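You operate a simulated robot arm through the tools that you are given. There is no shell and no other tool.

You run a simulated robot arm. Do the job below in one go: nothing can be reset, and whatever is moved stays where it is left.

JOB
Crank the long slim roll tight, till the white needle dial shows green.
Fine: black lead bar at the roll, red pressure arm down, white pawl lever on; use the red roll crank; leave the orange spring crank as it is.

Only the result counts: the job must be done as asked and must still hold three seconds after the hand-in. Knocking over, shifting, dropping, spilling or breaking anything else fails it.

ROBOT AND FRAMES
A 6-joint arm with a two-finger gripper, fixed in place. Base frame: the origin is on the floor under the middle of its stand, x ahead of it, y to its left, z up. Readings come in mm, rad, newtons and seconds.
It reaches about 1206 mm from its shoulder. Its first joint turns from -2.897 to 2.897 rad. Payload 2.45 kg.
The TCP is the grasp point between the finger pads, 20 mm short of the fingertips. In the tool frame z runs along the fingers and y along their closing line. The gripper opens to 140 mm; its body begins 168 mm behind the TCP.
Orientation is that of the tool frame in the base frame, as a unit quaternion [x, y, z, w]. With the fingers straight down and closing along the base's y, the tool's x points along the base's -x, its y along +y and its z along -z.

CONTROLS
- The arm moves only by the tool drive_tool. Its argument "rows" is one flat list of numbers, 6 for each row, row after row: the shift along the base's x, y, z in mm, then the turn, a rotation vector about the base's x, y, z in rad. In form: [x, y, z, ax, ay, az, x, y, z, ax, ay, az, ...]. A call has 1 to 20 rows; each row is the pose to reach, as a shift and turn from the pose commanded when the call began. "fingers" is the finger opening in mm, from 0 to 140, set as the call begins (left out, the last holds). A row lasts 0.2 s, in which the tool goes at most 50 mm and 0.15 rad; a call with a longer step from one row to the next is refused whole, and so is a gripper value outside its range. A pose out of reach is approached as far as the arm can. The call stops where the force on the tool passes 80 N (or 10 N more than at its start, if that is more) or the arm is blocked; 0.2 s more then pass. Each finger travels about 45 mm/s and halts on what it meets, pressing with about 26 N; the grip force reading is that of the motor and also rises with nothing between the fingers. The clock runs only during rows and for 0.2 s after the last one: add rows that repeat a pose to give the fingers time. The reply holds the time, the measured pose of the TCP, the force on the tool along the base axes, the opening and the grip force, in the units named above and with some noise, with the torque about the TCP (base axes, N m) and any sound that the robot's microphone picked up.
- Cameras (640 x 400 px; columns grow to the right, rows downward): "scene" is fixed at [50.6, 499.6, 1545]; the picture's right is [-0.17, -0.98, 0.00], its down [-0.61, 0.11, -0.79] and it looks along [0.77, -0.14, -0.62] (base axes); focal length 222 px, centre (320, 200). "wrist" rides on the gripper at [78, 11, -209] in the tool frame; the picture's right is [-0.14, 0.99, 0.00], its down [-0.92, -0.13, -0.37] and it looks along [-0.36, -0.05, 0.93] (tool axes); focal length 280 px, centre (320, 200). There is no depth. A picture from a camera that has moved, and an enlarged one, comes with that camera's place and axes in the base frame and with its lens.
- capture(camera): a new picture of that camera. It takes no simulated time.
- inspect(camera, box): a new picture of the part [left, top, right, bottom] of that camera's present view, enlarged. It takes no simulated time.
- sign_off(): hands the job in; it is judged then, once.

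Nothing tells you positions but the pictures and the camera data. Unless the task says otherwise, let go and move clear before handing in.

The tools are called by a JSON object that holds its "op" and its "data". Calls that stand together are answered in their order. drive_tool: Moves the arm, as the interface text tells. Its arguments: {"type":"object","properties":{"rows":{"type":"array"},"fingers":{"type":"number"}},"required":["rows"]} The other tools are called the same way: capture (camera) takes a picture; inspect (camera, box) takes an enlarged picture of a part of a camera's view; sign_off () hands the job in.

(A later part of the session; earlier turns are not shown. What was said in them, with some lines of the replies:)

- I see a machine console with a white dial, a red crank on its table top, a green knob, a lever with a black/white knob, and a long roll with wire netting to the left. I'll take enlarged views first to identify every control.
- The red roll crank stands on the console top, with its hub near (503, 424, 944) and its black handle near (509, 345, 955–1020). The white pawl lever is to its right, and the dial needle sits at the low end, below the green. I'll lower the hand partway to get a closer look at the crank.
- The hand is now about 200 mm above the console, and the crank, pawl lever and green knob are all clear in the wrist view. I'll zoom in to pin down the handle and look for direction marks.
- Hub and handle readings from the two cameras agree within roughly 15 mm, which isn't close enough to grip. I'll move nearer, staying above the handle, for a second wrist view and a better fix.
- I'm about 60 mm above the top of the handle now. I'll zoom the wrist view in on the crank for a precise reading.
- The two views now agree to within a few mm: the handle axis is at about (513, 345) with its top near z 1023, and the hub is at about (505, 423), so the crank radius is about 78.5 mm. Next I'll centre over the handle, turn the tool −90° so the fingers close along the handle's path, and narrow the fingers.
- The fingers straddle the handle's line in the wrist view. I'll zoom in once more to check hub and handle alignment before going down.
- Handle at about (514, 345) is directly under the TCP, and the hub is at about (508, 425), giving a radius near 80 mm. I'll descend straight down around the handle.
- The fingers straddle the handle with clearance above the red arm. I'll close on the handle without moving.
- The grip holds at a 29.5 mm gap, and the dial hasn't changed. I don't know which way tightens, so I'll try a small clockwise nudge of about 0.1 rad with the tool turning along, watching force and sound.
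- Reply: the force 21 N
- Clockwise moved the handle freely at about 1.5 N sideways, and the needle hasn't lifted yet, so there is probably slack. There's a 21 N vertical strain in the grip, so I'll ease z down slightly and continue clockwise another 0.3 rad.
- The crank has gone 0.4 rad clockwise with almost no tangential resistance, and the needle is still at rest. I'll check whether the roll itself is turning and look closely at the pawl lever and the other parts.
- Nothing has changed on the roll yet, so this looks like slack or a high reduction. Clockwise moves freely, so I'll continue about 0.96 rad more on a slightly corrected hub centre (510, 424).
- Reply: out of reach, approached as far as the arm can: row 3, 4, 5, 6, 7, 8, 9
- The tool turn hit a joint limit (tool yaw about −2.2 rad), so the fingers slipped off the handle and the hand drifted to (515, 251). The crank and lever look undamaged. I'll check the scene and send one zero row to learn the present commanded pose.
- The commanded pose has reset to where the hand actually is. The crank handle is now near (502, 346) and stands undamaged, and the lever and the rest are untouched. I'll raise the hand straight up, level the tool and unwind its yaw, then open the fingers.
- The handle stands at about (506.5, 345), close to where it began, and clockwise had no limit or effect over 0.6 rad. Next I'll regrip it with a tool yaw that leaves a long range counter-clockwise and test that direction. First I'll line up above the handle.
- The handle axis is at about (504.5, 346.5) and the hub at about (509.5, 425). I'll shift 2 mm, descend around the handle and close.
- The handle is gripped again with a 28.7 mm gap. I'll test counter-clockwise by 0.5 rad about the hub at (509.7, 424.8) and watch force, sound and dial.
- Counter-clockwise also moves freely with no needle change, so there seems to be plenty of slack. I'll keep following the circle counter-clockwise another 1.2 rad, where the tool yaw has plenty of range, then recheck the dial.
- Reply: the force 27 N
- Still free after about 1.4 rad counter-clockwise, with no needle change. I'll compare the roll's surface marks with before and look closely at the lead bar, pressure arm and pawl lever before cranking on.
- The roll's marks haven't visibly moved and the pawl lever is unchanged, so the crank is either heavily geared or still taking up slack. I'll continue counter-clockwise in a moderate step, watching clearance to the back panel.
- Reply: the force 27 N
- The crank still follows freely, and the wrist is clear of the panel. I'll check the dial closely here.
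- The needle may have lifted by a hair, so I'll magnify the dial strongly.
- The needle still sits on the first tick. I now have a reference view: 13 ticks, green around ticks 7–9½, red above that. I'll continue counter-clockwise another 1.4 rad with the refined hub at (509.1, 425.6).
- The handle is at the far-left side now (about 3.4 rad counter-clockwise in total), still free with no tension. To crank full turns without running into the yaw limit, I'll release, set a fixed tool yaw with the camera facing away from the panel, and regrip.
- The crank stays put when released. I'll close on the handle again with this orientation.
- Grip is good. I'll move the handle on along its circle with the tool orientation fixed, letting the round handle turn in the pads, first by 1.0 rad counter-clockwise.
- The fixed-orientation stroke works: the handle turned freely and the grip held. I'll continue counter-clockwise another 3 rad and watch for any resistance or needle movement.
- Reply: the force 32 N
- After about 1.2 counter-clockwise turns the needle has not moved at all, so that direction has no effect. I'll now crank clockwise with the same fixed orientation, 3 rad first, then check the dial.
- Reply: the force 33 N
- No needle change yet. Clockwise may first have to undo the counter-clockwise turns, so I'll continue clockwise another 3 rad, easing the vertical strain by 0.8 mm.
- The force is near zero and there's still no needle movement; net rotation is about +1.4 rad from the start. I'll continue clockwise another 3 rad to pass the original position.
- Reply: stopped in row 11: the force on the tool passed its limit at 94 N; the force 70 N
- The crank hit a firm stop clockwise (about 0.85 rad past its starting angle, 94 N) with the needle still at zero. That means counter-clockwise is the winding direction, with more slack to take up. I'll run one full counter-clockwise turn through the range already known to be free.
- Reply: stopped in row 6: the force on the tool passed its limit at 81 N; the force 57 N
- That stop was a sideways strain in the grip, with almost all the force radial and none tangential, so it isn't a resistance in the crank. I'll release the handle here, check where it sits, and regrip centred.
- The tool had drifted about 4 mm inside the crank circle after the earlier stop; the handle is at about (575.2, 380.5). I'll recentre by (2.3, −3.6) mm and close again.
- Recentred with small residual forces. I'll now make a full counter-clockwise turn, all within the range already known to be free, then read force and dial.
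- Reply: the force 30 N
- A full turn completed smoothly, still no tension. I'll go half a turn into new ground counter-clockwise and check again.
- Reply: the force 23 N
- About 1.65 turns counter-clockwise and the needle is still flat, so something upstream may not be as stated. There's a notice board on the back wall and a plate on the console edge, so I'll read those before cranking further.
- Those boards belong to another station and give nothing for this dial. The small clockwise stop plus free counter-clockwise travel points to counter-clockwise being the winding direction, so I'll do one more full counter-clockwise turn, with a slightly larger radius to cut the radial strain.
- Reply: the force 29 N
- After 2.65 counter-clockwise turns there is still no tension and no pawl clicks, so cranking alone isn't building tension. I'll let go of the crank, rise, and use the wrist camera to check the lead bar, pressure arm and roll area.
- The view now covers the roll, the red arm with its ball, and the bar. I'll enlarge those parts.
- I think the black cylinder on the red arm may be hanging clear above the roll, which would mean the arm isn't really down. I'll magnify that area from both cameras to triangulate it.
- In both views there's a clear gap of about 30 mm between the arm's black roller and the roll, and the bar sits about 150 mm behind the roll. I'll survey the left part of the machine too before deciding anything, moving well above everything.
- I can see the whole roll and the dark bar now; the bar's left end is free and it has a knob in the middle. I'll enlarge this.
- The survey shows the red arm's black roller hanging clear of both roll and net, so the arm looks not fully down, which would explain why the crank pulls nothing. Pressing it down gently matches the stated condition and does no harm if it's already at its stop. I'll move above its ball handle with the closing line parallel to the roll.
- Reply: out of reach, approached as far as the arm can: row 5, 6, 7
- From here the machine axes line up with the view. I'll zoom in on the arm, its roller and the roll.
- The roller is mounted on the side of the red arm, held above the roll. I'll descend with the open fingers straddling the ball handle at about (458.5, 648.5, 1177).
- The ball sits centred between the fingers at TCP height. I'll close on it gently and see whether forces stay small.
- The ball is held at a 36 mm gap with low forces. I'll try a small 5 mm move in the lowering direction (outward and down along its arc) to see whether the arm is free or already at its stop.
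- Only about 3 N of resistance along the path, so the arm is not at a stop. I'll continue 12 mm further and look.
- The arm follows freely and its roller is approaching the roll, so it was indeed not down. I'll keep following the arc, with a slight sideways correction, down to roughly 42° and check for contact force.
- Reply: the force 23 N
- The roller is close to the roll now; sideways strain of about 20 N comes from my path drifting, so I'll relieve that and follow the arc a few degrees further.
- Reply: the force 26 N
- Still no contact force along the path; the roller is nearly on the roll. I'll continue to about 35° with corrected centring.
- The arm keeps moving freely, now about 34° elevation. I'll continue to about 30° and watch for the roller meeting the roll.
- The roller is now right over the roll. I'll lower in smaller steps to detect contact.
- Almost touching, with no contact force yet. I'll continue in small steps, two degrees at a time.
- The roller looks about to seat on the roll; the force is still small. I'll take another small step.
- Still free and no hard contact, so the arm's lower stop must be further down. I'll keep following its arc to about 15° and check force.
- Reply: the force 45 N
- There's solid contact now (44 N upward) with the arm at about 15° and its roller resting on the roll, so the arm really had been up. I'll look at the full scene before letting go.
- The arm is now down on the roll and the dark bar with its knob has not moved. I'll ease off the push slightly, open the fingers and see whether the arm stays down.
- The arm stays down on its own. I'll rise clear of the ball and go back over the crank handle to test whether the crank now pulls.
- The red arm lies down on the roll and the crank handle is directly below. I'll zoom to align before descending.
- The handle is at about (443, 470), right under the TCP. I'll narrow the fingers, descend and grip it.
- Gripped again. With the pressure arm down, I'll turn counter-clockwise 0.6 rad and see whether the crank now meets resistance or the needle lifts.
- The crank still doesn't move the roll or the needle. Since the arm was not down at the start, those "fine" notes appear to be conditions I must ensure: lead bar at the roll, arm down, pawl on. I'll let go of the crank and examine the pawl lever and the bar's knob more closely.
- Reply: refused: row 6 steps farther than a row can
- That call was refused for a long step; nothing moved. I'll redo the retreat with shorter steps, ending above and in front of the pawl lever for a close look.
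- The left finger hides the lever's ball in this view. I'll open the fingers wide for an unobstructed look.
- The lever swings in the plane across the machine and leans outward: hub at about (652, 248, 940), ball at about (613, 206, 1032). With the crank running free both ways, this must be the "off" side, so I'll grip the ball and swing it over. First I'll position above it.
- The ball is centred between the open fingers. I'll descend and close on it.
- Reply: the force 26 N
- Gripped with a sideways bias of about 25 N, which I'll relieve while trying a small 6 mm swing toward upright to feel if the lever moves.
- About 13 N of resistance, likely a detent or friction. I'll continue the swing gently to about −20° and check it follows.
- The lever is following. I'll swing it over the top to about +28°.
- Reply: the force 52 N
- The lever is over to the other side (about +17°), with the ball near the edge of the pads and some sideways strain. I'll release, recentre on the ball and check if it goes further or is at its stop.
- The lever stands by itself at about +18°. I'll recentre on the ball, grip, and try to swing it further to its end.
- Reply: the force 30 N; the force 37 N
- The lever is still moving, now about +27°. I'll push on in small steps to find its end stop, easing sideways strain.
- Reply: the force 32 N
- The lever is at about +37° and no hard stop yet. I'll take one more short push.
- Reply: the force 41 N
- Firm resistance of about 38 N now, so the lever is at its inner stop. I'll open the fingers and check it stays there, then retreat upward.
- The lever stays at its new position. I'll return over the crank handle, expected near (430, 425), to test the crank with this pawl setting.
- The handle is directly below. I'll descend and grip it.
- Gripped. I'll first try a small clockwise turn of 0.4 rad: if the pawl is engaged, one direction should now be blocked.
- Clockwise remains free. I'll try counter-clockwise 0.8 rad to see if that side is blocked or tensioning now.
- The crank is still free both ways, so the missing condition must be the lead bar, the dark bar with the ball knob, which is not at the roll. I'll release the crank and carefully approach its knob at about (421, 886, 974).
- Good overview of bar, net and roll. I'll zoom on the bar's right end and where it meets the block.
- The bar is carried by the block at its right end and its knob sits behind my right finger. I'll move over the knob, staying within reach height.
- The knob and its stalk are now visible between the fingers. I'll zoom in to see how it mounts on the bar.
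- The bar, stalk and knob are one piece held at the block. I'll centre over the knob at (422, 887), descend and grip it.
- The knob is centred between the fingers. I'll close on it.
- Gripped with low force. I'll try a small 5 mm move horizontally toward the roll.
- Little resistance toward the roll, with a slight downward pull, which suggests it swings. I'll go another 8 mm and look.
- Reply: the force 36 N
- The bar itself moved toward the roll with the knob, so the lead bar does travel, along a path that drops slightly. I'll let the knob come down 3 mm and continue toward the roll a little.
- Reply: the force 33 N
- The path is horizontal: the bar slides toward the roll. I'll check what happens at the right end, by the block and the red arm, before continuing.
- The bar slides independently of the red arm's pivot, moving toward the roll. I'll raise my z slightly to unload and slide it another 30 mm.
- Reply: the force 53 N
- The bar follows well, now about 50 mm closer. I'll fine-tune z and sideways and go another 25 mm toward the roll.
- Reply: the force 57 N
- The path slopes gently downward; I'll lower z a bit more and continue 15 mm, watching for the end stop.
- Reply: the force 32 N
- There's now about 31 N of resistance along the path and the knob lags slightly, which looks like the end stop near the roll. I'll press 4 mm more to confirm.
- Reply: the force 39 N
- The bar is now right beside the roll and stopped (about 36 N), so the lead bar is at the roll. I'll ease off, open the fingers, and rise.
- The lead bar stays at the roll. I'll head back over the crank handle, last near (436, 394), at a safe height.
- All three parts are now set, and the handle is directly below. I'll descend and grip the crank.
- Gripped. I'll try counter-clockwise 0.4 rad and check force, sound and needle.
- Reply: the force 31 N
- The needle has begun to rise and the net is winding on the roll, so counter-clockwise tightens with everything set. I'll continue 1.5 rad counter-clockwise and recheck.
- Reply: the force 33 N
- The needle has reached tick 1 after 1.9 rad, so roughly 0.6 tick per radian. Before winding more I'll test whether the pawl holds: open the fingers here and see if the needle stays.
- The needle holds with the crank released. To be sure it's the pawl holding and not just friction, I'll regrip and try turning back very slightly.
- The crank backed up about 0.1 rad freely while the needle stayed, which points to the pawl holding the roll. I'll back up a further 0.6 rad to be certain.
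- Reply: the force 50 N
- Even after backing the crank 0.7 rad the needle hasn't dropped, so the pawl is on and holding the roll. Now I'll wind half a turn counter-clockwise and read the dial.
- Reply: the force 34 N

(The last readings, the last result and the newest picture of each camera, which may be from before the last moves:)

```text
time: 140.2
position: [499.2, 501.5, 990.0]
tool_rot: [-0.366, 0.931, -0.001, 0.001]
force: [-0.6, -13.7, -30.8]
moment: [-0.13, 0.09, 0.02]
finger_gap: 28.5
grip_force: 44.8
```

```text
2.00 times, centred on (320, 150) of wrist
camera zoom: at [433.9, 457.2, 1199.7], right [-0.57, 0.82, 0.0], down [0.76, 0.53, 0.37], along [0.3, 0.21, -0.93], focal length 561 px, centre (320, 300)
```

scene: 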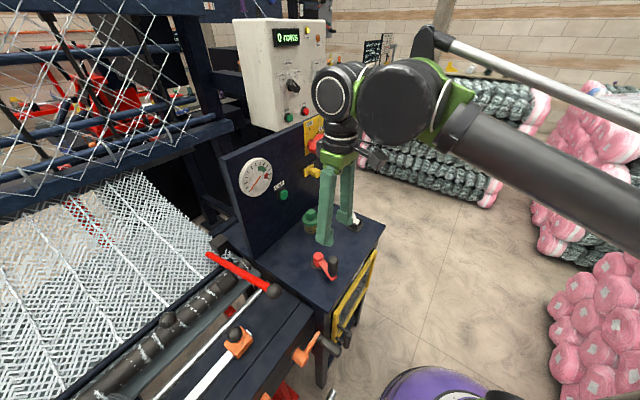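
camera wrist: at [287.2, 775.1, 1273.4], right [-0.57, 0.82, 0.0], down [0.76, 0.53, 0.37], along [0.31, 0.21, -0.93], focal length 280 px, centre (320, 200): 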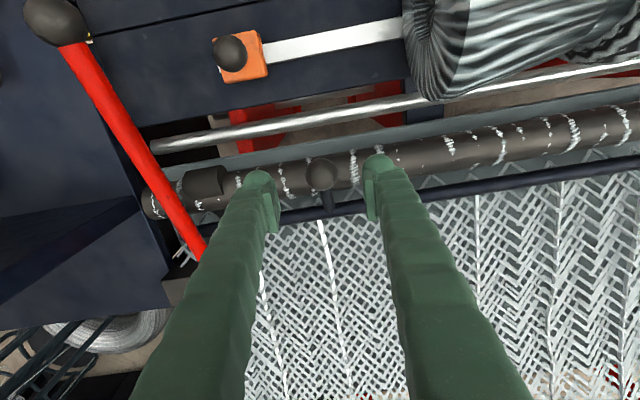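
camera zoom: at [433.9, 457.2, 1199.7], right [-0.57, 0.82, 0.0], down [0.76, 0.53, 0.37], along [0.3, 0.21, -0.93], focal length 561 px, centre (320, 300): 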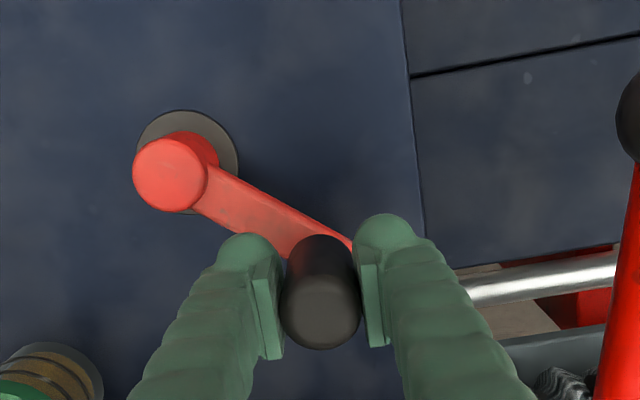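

The needle is at tick 3, about 2 ticks per half turn, and green starts around tick 6½. I'll wind another half turn and check.

{"op": "drive_tool", "data": {"rows": [-23.95, -7.17, -0.7, 0, 0, 0, -44.85, -20.67, -0.7, 0, 0, 0, -60.55, -39.96, -0.7, 0, 0, 0, -69.53, -63.16, -0.7, 0, 0, 0, -70.9, -88.0, -0.7, 0, 0, 0, -64.53, -112.05, -0.7, 0, 0, 0, -51.03, -132.95, -0.7, 0, 0, 0, -31.74, -148.65, -0.7, 0, 0, 0, -8.54, -157.63, -0.7, 0, 0, 0, 16.3, -159.0, -0.7, 0, 0, 0]}}

{"op": "inspect", "data": {"camera": "scene", "box": [238, 155, 276, 200]}}

{"op": "inspect", "data": {"camera": "wrist", "box": [220, 50, 420, 250]}}

```text
time: 142.4
position: [517.8, 343.6, 993.2]
tool_rot: [-0.365, 0.931, -0.001, 0.003]
force: [4.6, -29.9, 22.7]
moment: [-0.63, 0.0, -0.07]
finger_gap: 28.7
grip_force: 45.1
```

```text
8.89 times, centred on (257, 178) of scene
camera zoom: at [50.6, 499.6, 1545.0], right [-0.17, -0.98, 0.0], down [-0.61, 0.11, -0.79], along [0.77, -0.14, -0.62], focal length 1978 px, centre (880, 400)
```

zoom: 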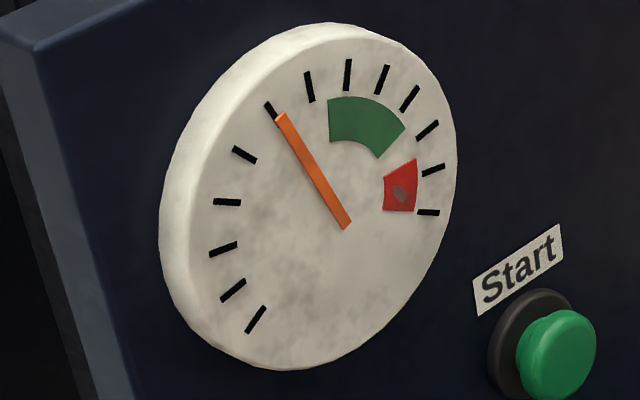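

```text
2.00 times, centred on (320, 150) of wrist
camera zoom: at [451.7, 298.1, 1200.2], right [-0.57, 0.82, 0.0], down [0.76, 0.53, 0.37], along [0.31, 0.21, -0.93], focal length 561 px, centre (320, 300)
```

zoom: 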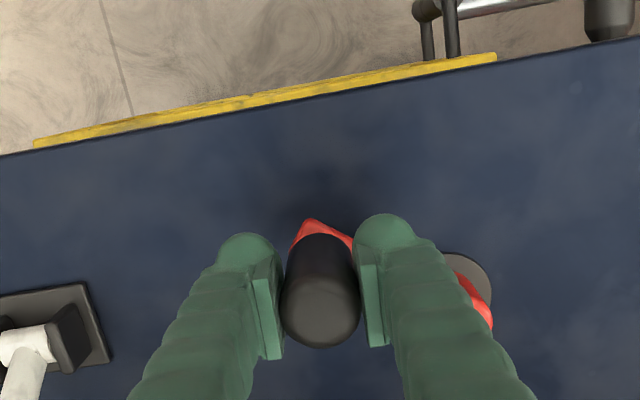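

The needle is at tick 5.1, a steady 2.05 ticks per half turn. Green spans about 6.5–9.5, so I'll wind another 3.77 rad, aiming for about 7.5.

{"op": "drive_tool", "data": {"rows": [24.3, 5.38, 0.5, 0, 0, 0, 45.44, 18.96, 0.5, 0, 0, 0, 61.34, 38.41, 0.5, 0, 0, 0, 70.46, 61.82, 0.5, 0, 0, 0, 71.9, 86.9, 0.5, 0, 0, 0, 65.52, 111.2, 0.5, 0, 0, 0, 51.94, 132.34, 0.5, 0, 0, 0, 32.49, 148.24, 0.5, 0, 0, 0, 9.08, 157.36, 0.5, 0, 0, 0, -16, 158.8, 0.5, 0, 0, 0, -40.3, 152.42, 0.5, 0, 0, 0, -61.43, 138.84, 0.5, 0, 0, 0, -61.43, 138.84, 0.5, 0, 0, 0]}}

{"op": "inspect", "data": {"camera": "scene", "box": [238, 155, 276, 200]}}

{"op": "inspect", "data": {"camera": "wrist", "box": [220, 50, 420, 250]}}

```text
time: 145.2
position: [454.0, 482.9, 989.9]
tool_rot: [-0.365, 0.931, 0.0, 0.002]
force: [4.4, -7.5, 5.4]
moment: [-0.05, -0.09, -0.05]
finger_gap: 28.8
grip_force: 44.6
```

```text
8.89 times, centred on (257, 178) of scene
camera zoom: at [50.6, 499.6, 1545.0], right [-0.17, -0.98, 0.0], down [-0.61, 0.11, -0.79], along [0.77, -0.14, -0.62], focal length 1978 px, centre (880, 400)
```

zoom: 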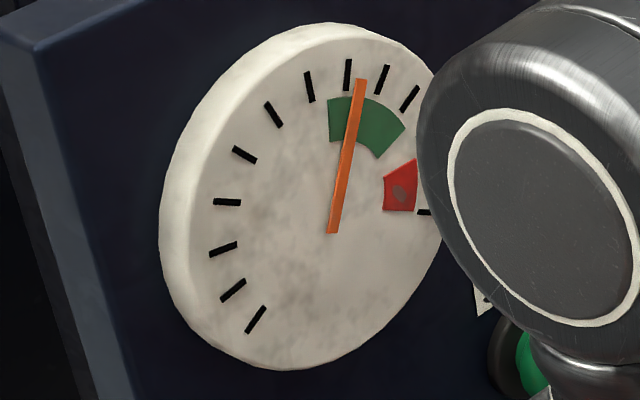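

```text
2.00 times, centred on (320, 150) of wrist
camera zoom: at [388.7, 437.2, 1199.0], right [-0.57, 0.82, 0.0], down [0.76, 0.53, 0.37], along [0.31, 0.21, -0.93], focal length 561 px, centre (320, 300)
```

zoom: 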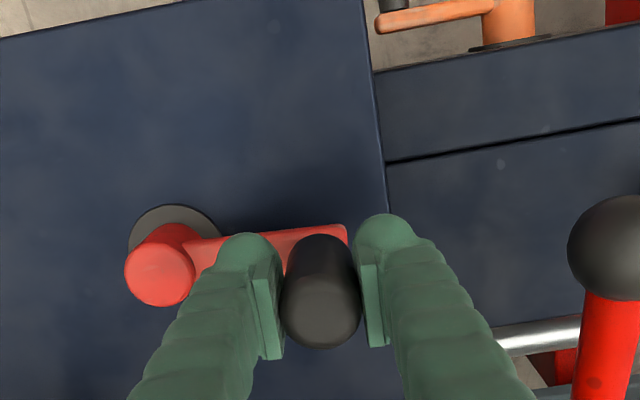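

The needle is in the green at about 7.4. I'll add 0.6 rad to bring it near the middle of the green zone.

{"op": "drive_tool", "data": {"rows": [-8.35, -8.65, 0, 0, 0, 0, -15.32, -18.46, 0, 0, 0, 0, -20.74, -29.19, 0, 0, 0, 0, -24.49, -40.61, 0, 0, 0, 0, -24.49, -40.61, 0, 0, 0, 0, -24.49, -40.61, 0, 0, 0, 0]}}

{"op": "inspect", "data": {"camera": "scene", "box": [238, 155, 276, 200]}}

```text
time: 146.6
position: [429.8, 444.0, 990.6]
tool_rot: [-0.367, 0.93, -0.001, 0.002]
force: [3.1, 0.6, 18.2]
moment: [0.12, -0.16, 0.0]
finger_gap: 28.8
grip_force: 44.7
```

```text
8.89 times, centred on (257, 178) of scene
camera zoom: at [50.6, 499.6, 1545.0], right [-0.17, -0.98, 0.0], down [-0.61, 0.11, -0.79], along [0.77, -0.14, -0.62], focal length 1978 px, centre (880, 400)
```

zoom: 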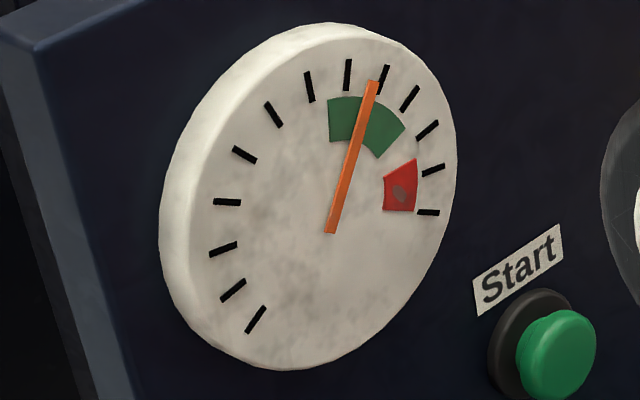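

The needle now stands at about 7.8, in the middle of the green. I'll open the fingers, wait, and rise straight up clear of the crank.

{"op": "drive_tool", "data": {"rows": [0, 0, 0, 0, 0, 0, 0, 0, 0, 0, 0, 0, 0, 0, 0, 0, 0, 0, 0, 0, 0, 0, 0, 0, 0, 0, 40, 0, 0, 0, 0, 0, 85, 0, 0, 0, 0, 0, 130, 0, 0, 0, -10, -15, 170, 0, 0, 0, -30, -40, 200, 0, 0, 0, -55, -65, 230, 0, 0, 0, -55, -65, 230, 0, 0, 0, -55, -65, 230, 0, 0, 0], "fingers": 70}}

{"op": "inspect", "data": {"camera": "scene", "box": [238, 155, 276, 200]}}

{"op": "capture", "data": {"camera": "scene"}}

{"op": "capture", "data": {"camera": "wrist"}}

```text
time: 149.2
position: [375.4, 379.0, 1221.9]
tool_rot: [-0.367, 0.93, 0.0, 0.002]
force: [-0.6, 0.6, -0.7]
moment: [0.02, 0.0, 0.02]
finger_gap: 69.9
grip_force: 0.0
```

```text
8.89 times, centred on (257, 178) of scene
camera zoom: at [50.6, 499.6, 1545.0], right [-0.17, -0.98, 0.0], down [-0.61, 0.11, -0.79], along [0.77, -0.14, -0.62], focal length 1978 px, centre (880, 400)
```

zoom: 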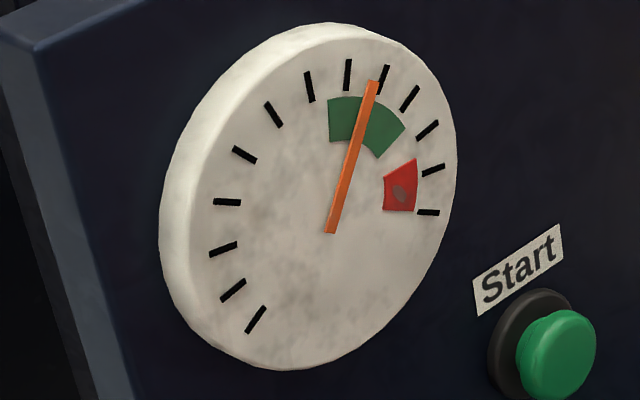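

```text
taken
```

scene: 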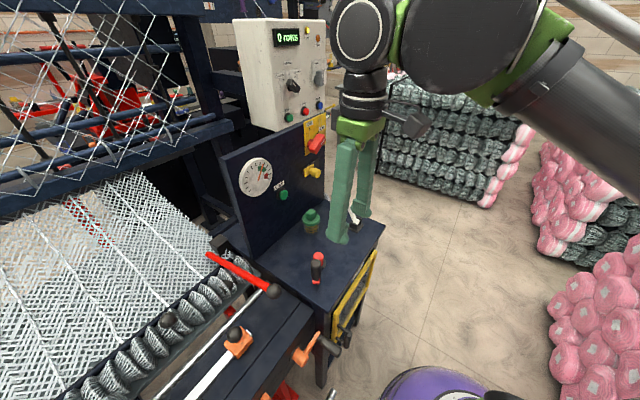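

```text
taken
camera wrist: at [309.2, 333.1, 1430.0], right [-0.57, 0.82, 0.0], down [0.76, 0.53, 0.37], along [0.31, 0.21, -0.93], focal length 280 px, centre (320, 200)
```

wrist: 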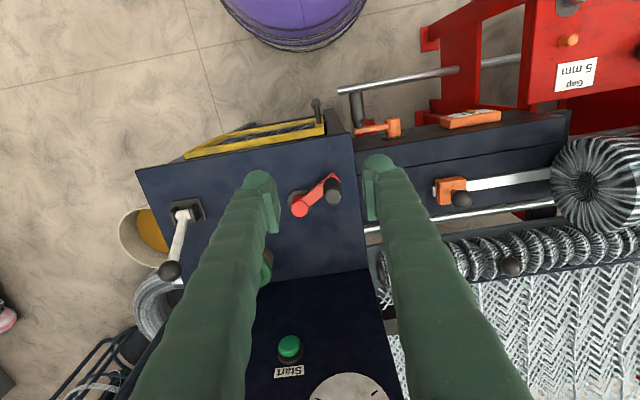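

The net has wound onto the roll and the needle holds in the green with the hand away. I'll back off a bit more, wait over 3 seconds, and check the dial and the machine once more.

{"op": "drive_tool", "data": {"rows": [-10, -15, 20, 0, 0, 0, -20, -30, 40, 0, 0, 0, -20, -30, 40, 0, 0, 0, -20, -30, 40, 0, 0, 0, -20, -30, 40, 0, 0, 0, -20, -30, 40, 0, 0, 0, -20, -30, 40, 0, 0, 0, -20, -30, 40, 0, 0, 0, -20, -30, 40, 0, 0, 0, -20, -30, 40, 0, 0, 0, -20, -30, 40, 0, 0, 0, -20, -30, 40, 0, 0, 0, -20, -30, 40, 0, 0, 0, -20, -30, 40, 0, 0, 0, -20, -30, 40, 0, 0, 0, -20, -30, 40, 0, 0, 0, -20, -30, 40, 0, 0, 0, -20, -30, 40, 0, 0, 0]}}

{"op": "inspect", "data": {"camera": "scene", "box": [238, 155, 276, 200]}}

{"op": "inspect", "data": {"camera": "scene", "box": [120, 220, 300, 350]}}

{"op": "inspect", "data": {"camera": "scene", "box": [290, 170, 400, 290]}}

```text
time: 153.0
position: [355.2, 347.7, 1261.7]
tool_rot: [-0.366, 0.931, -0.001, 0.002]
force: [0.0, -0.3, -0.9]
moment: [0.0, 0.01, 0.01]
finger_gap: 69.8
grip_force: 0.0
```

```text
8.89 times, centred on (257, 178) of scene
camera zoom: at [50.6, 499.6, 1545.0], right [-0.17, -0.98, 0.0], down [-0.61, 0.11, -0.79], along [0.77, -0.14, -0.62], focal length 1978 px, centre (880, 400)
```

zoom: 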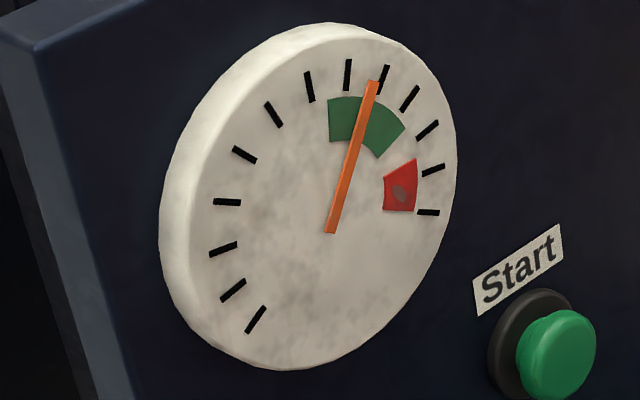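

```text
3.08 times, centred on (210, 285) of scene
camera zoom: at [50.6, 499.6, 1545.0], right [-0.17, -0.98, 0.0], down [-0.61, 0.11, -0.79], along [0.77, -0.14, -0.62], focal length 685 px, centre (658, -62)
```

zoom: 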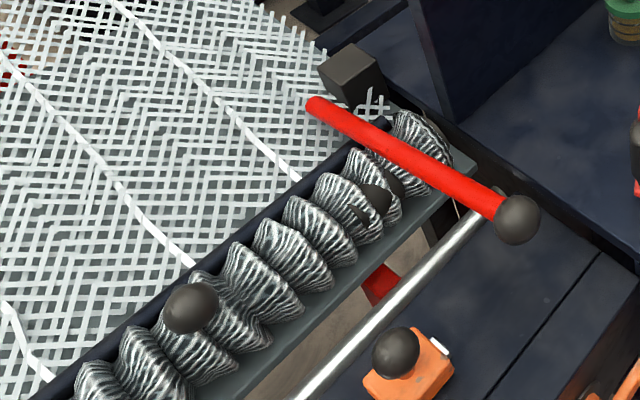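

```text
3.33 times, centred on (345, 230) of scene
camera zoom: at [50.6, 499.6, 1545.0], right [-0.17, -0.98, 0.0], down [-0.61, 0.11, -0.79], along [0.77, -0.14, -0.62], focal length 742 px, centre (237, 100)
```

zoom: 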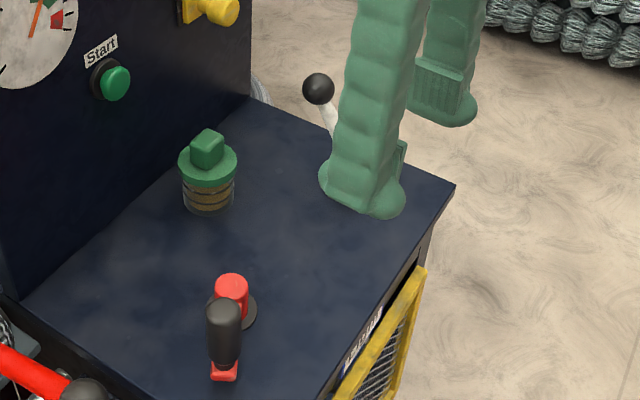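

The needle has held in mid-green for over 6 seconds since I let go. The lead bar is at the roll, the red arm is down, the pawl lever is on and holding, and the orange crank is untouched. I'm clear of everything, so I'll hand in.

{"op": "sign_off", "data": {}}

```text
The job is handed in.
```

The roll is cranked tight: the needle sits mid-green, at about 7.8 on the dial, and held there for over 6 seconds after I let go. I then handed the job in. No result came back, so I don't know whether it passed.

- **Lead bar, arm and pawl lever:** the black lead bar and red pressure arm were not where your note said. With the parts as I found them, the crank turned freely and the needle stayed at zero.
    - **Lead bar:** I slid it up against the roll.
    - **Pressure arm:** I swung it down until its roller rested on the roll.
    - **Pawl lever:** I moved it from leaning outward to leaning toward the panel. It has no markings, so I took that side as "on". Afterwards, turning the crank back 0.7 rad did not drop the needle. I never tried the other side under tension, so it may have been on already.
- **Cranking:** counter-clockwise tightens. Before finding the cause, I turned the crank back and forth with no load, about 2.6 turns at most. Once I hit a firm stop clockwise at 94 N.
- **Slip off the handle:** the first time I turned it, the arm reached a joint limit and the fingers came off the crank handle. I saw no damage.
- **Left alone:** I did not touch the orange spring crank, and nothing else looked moved in the last pictures.
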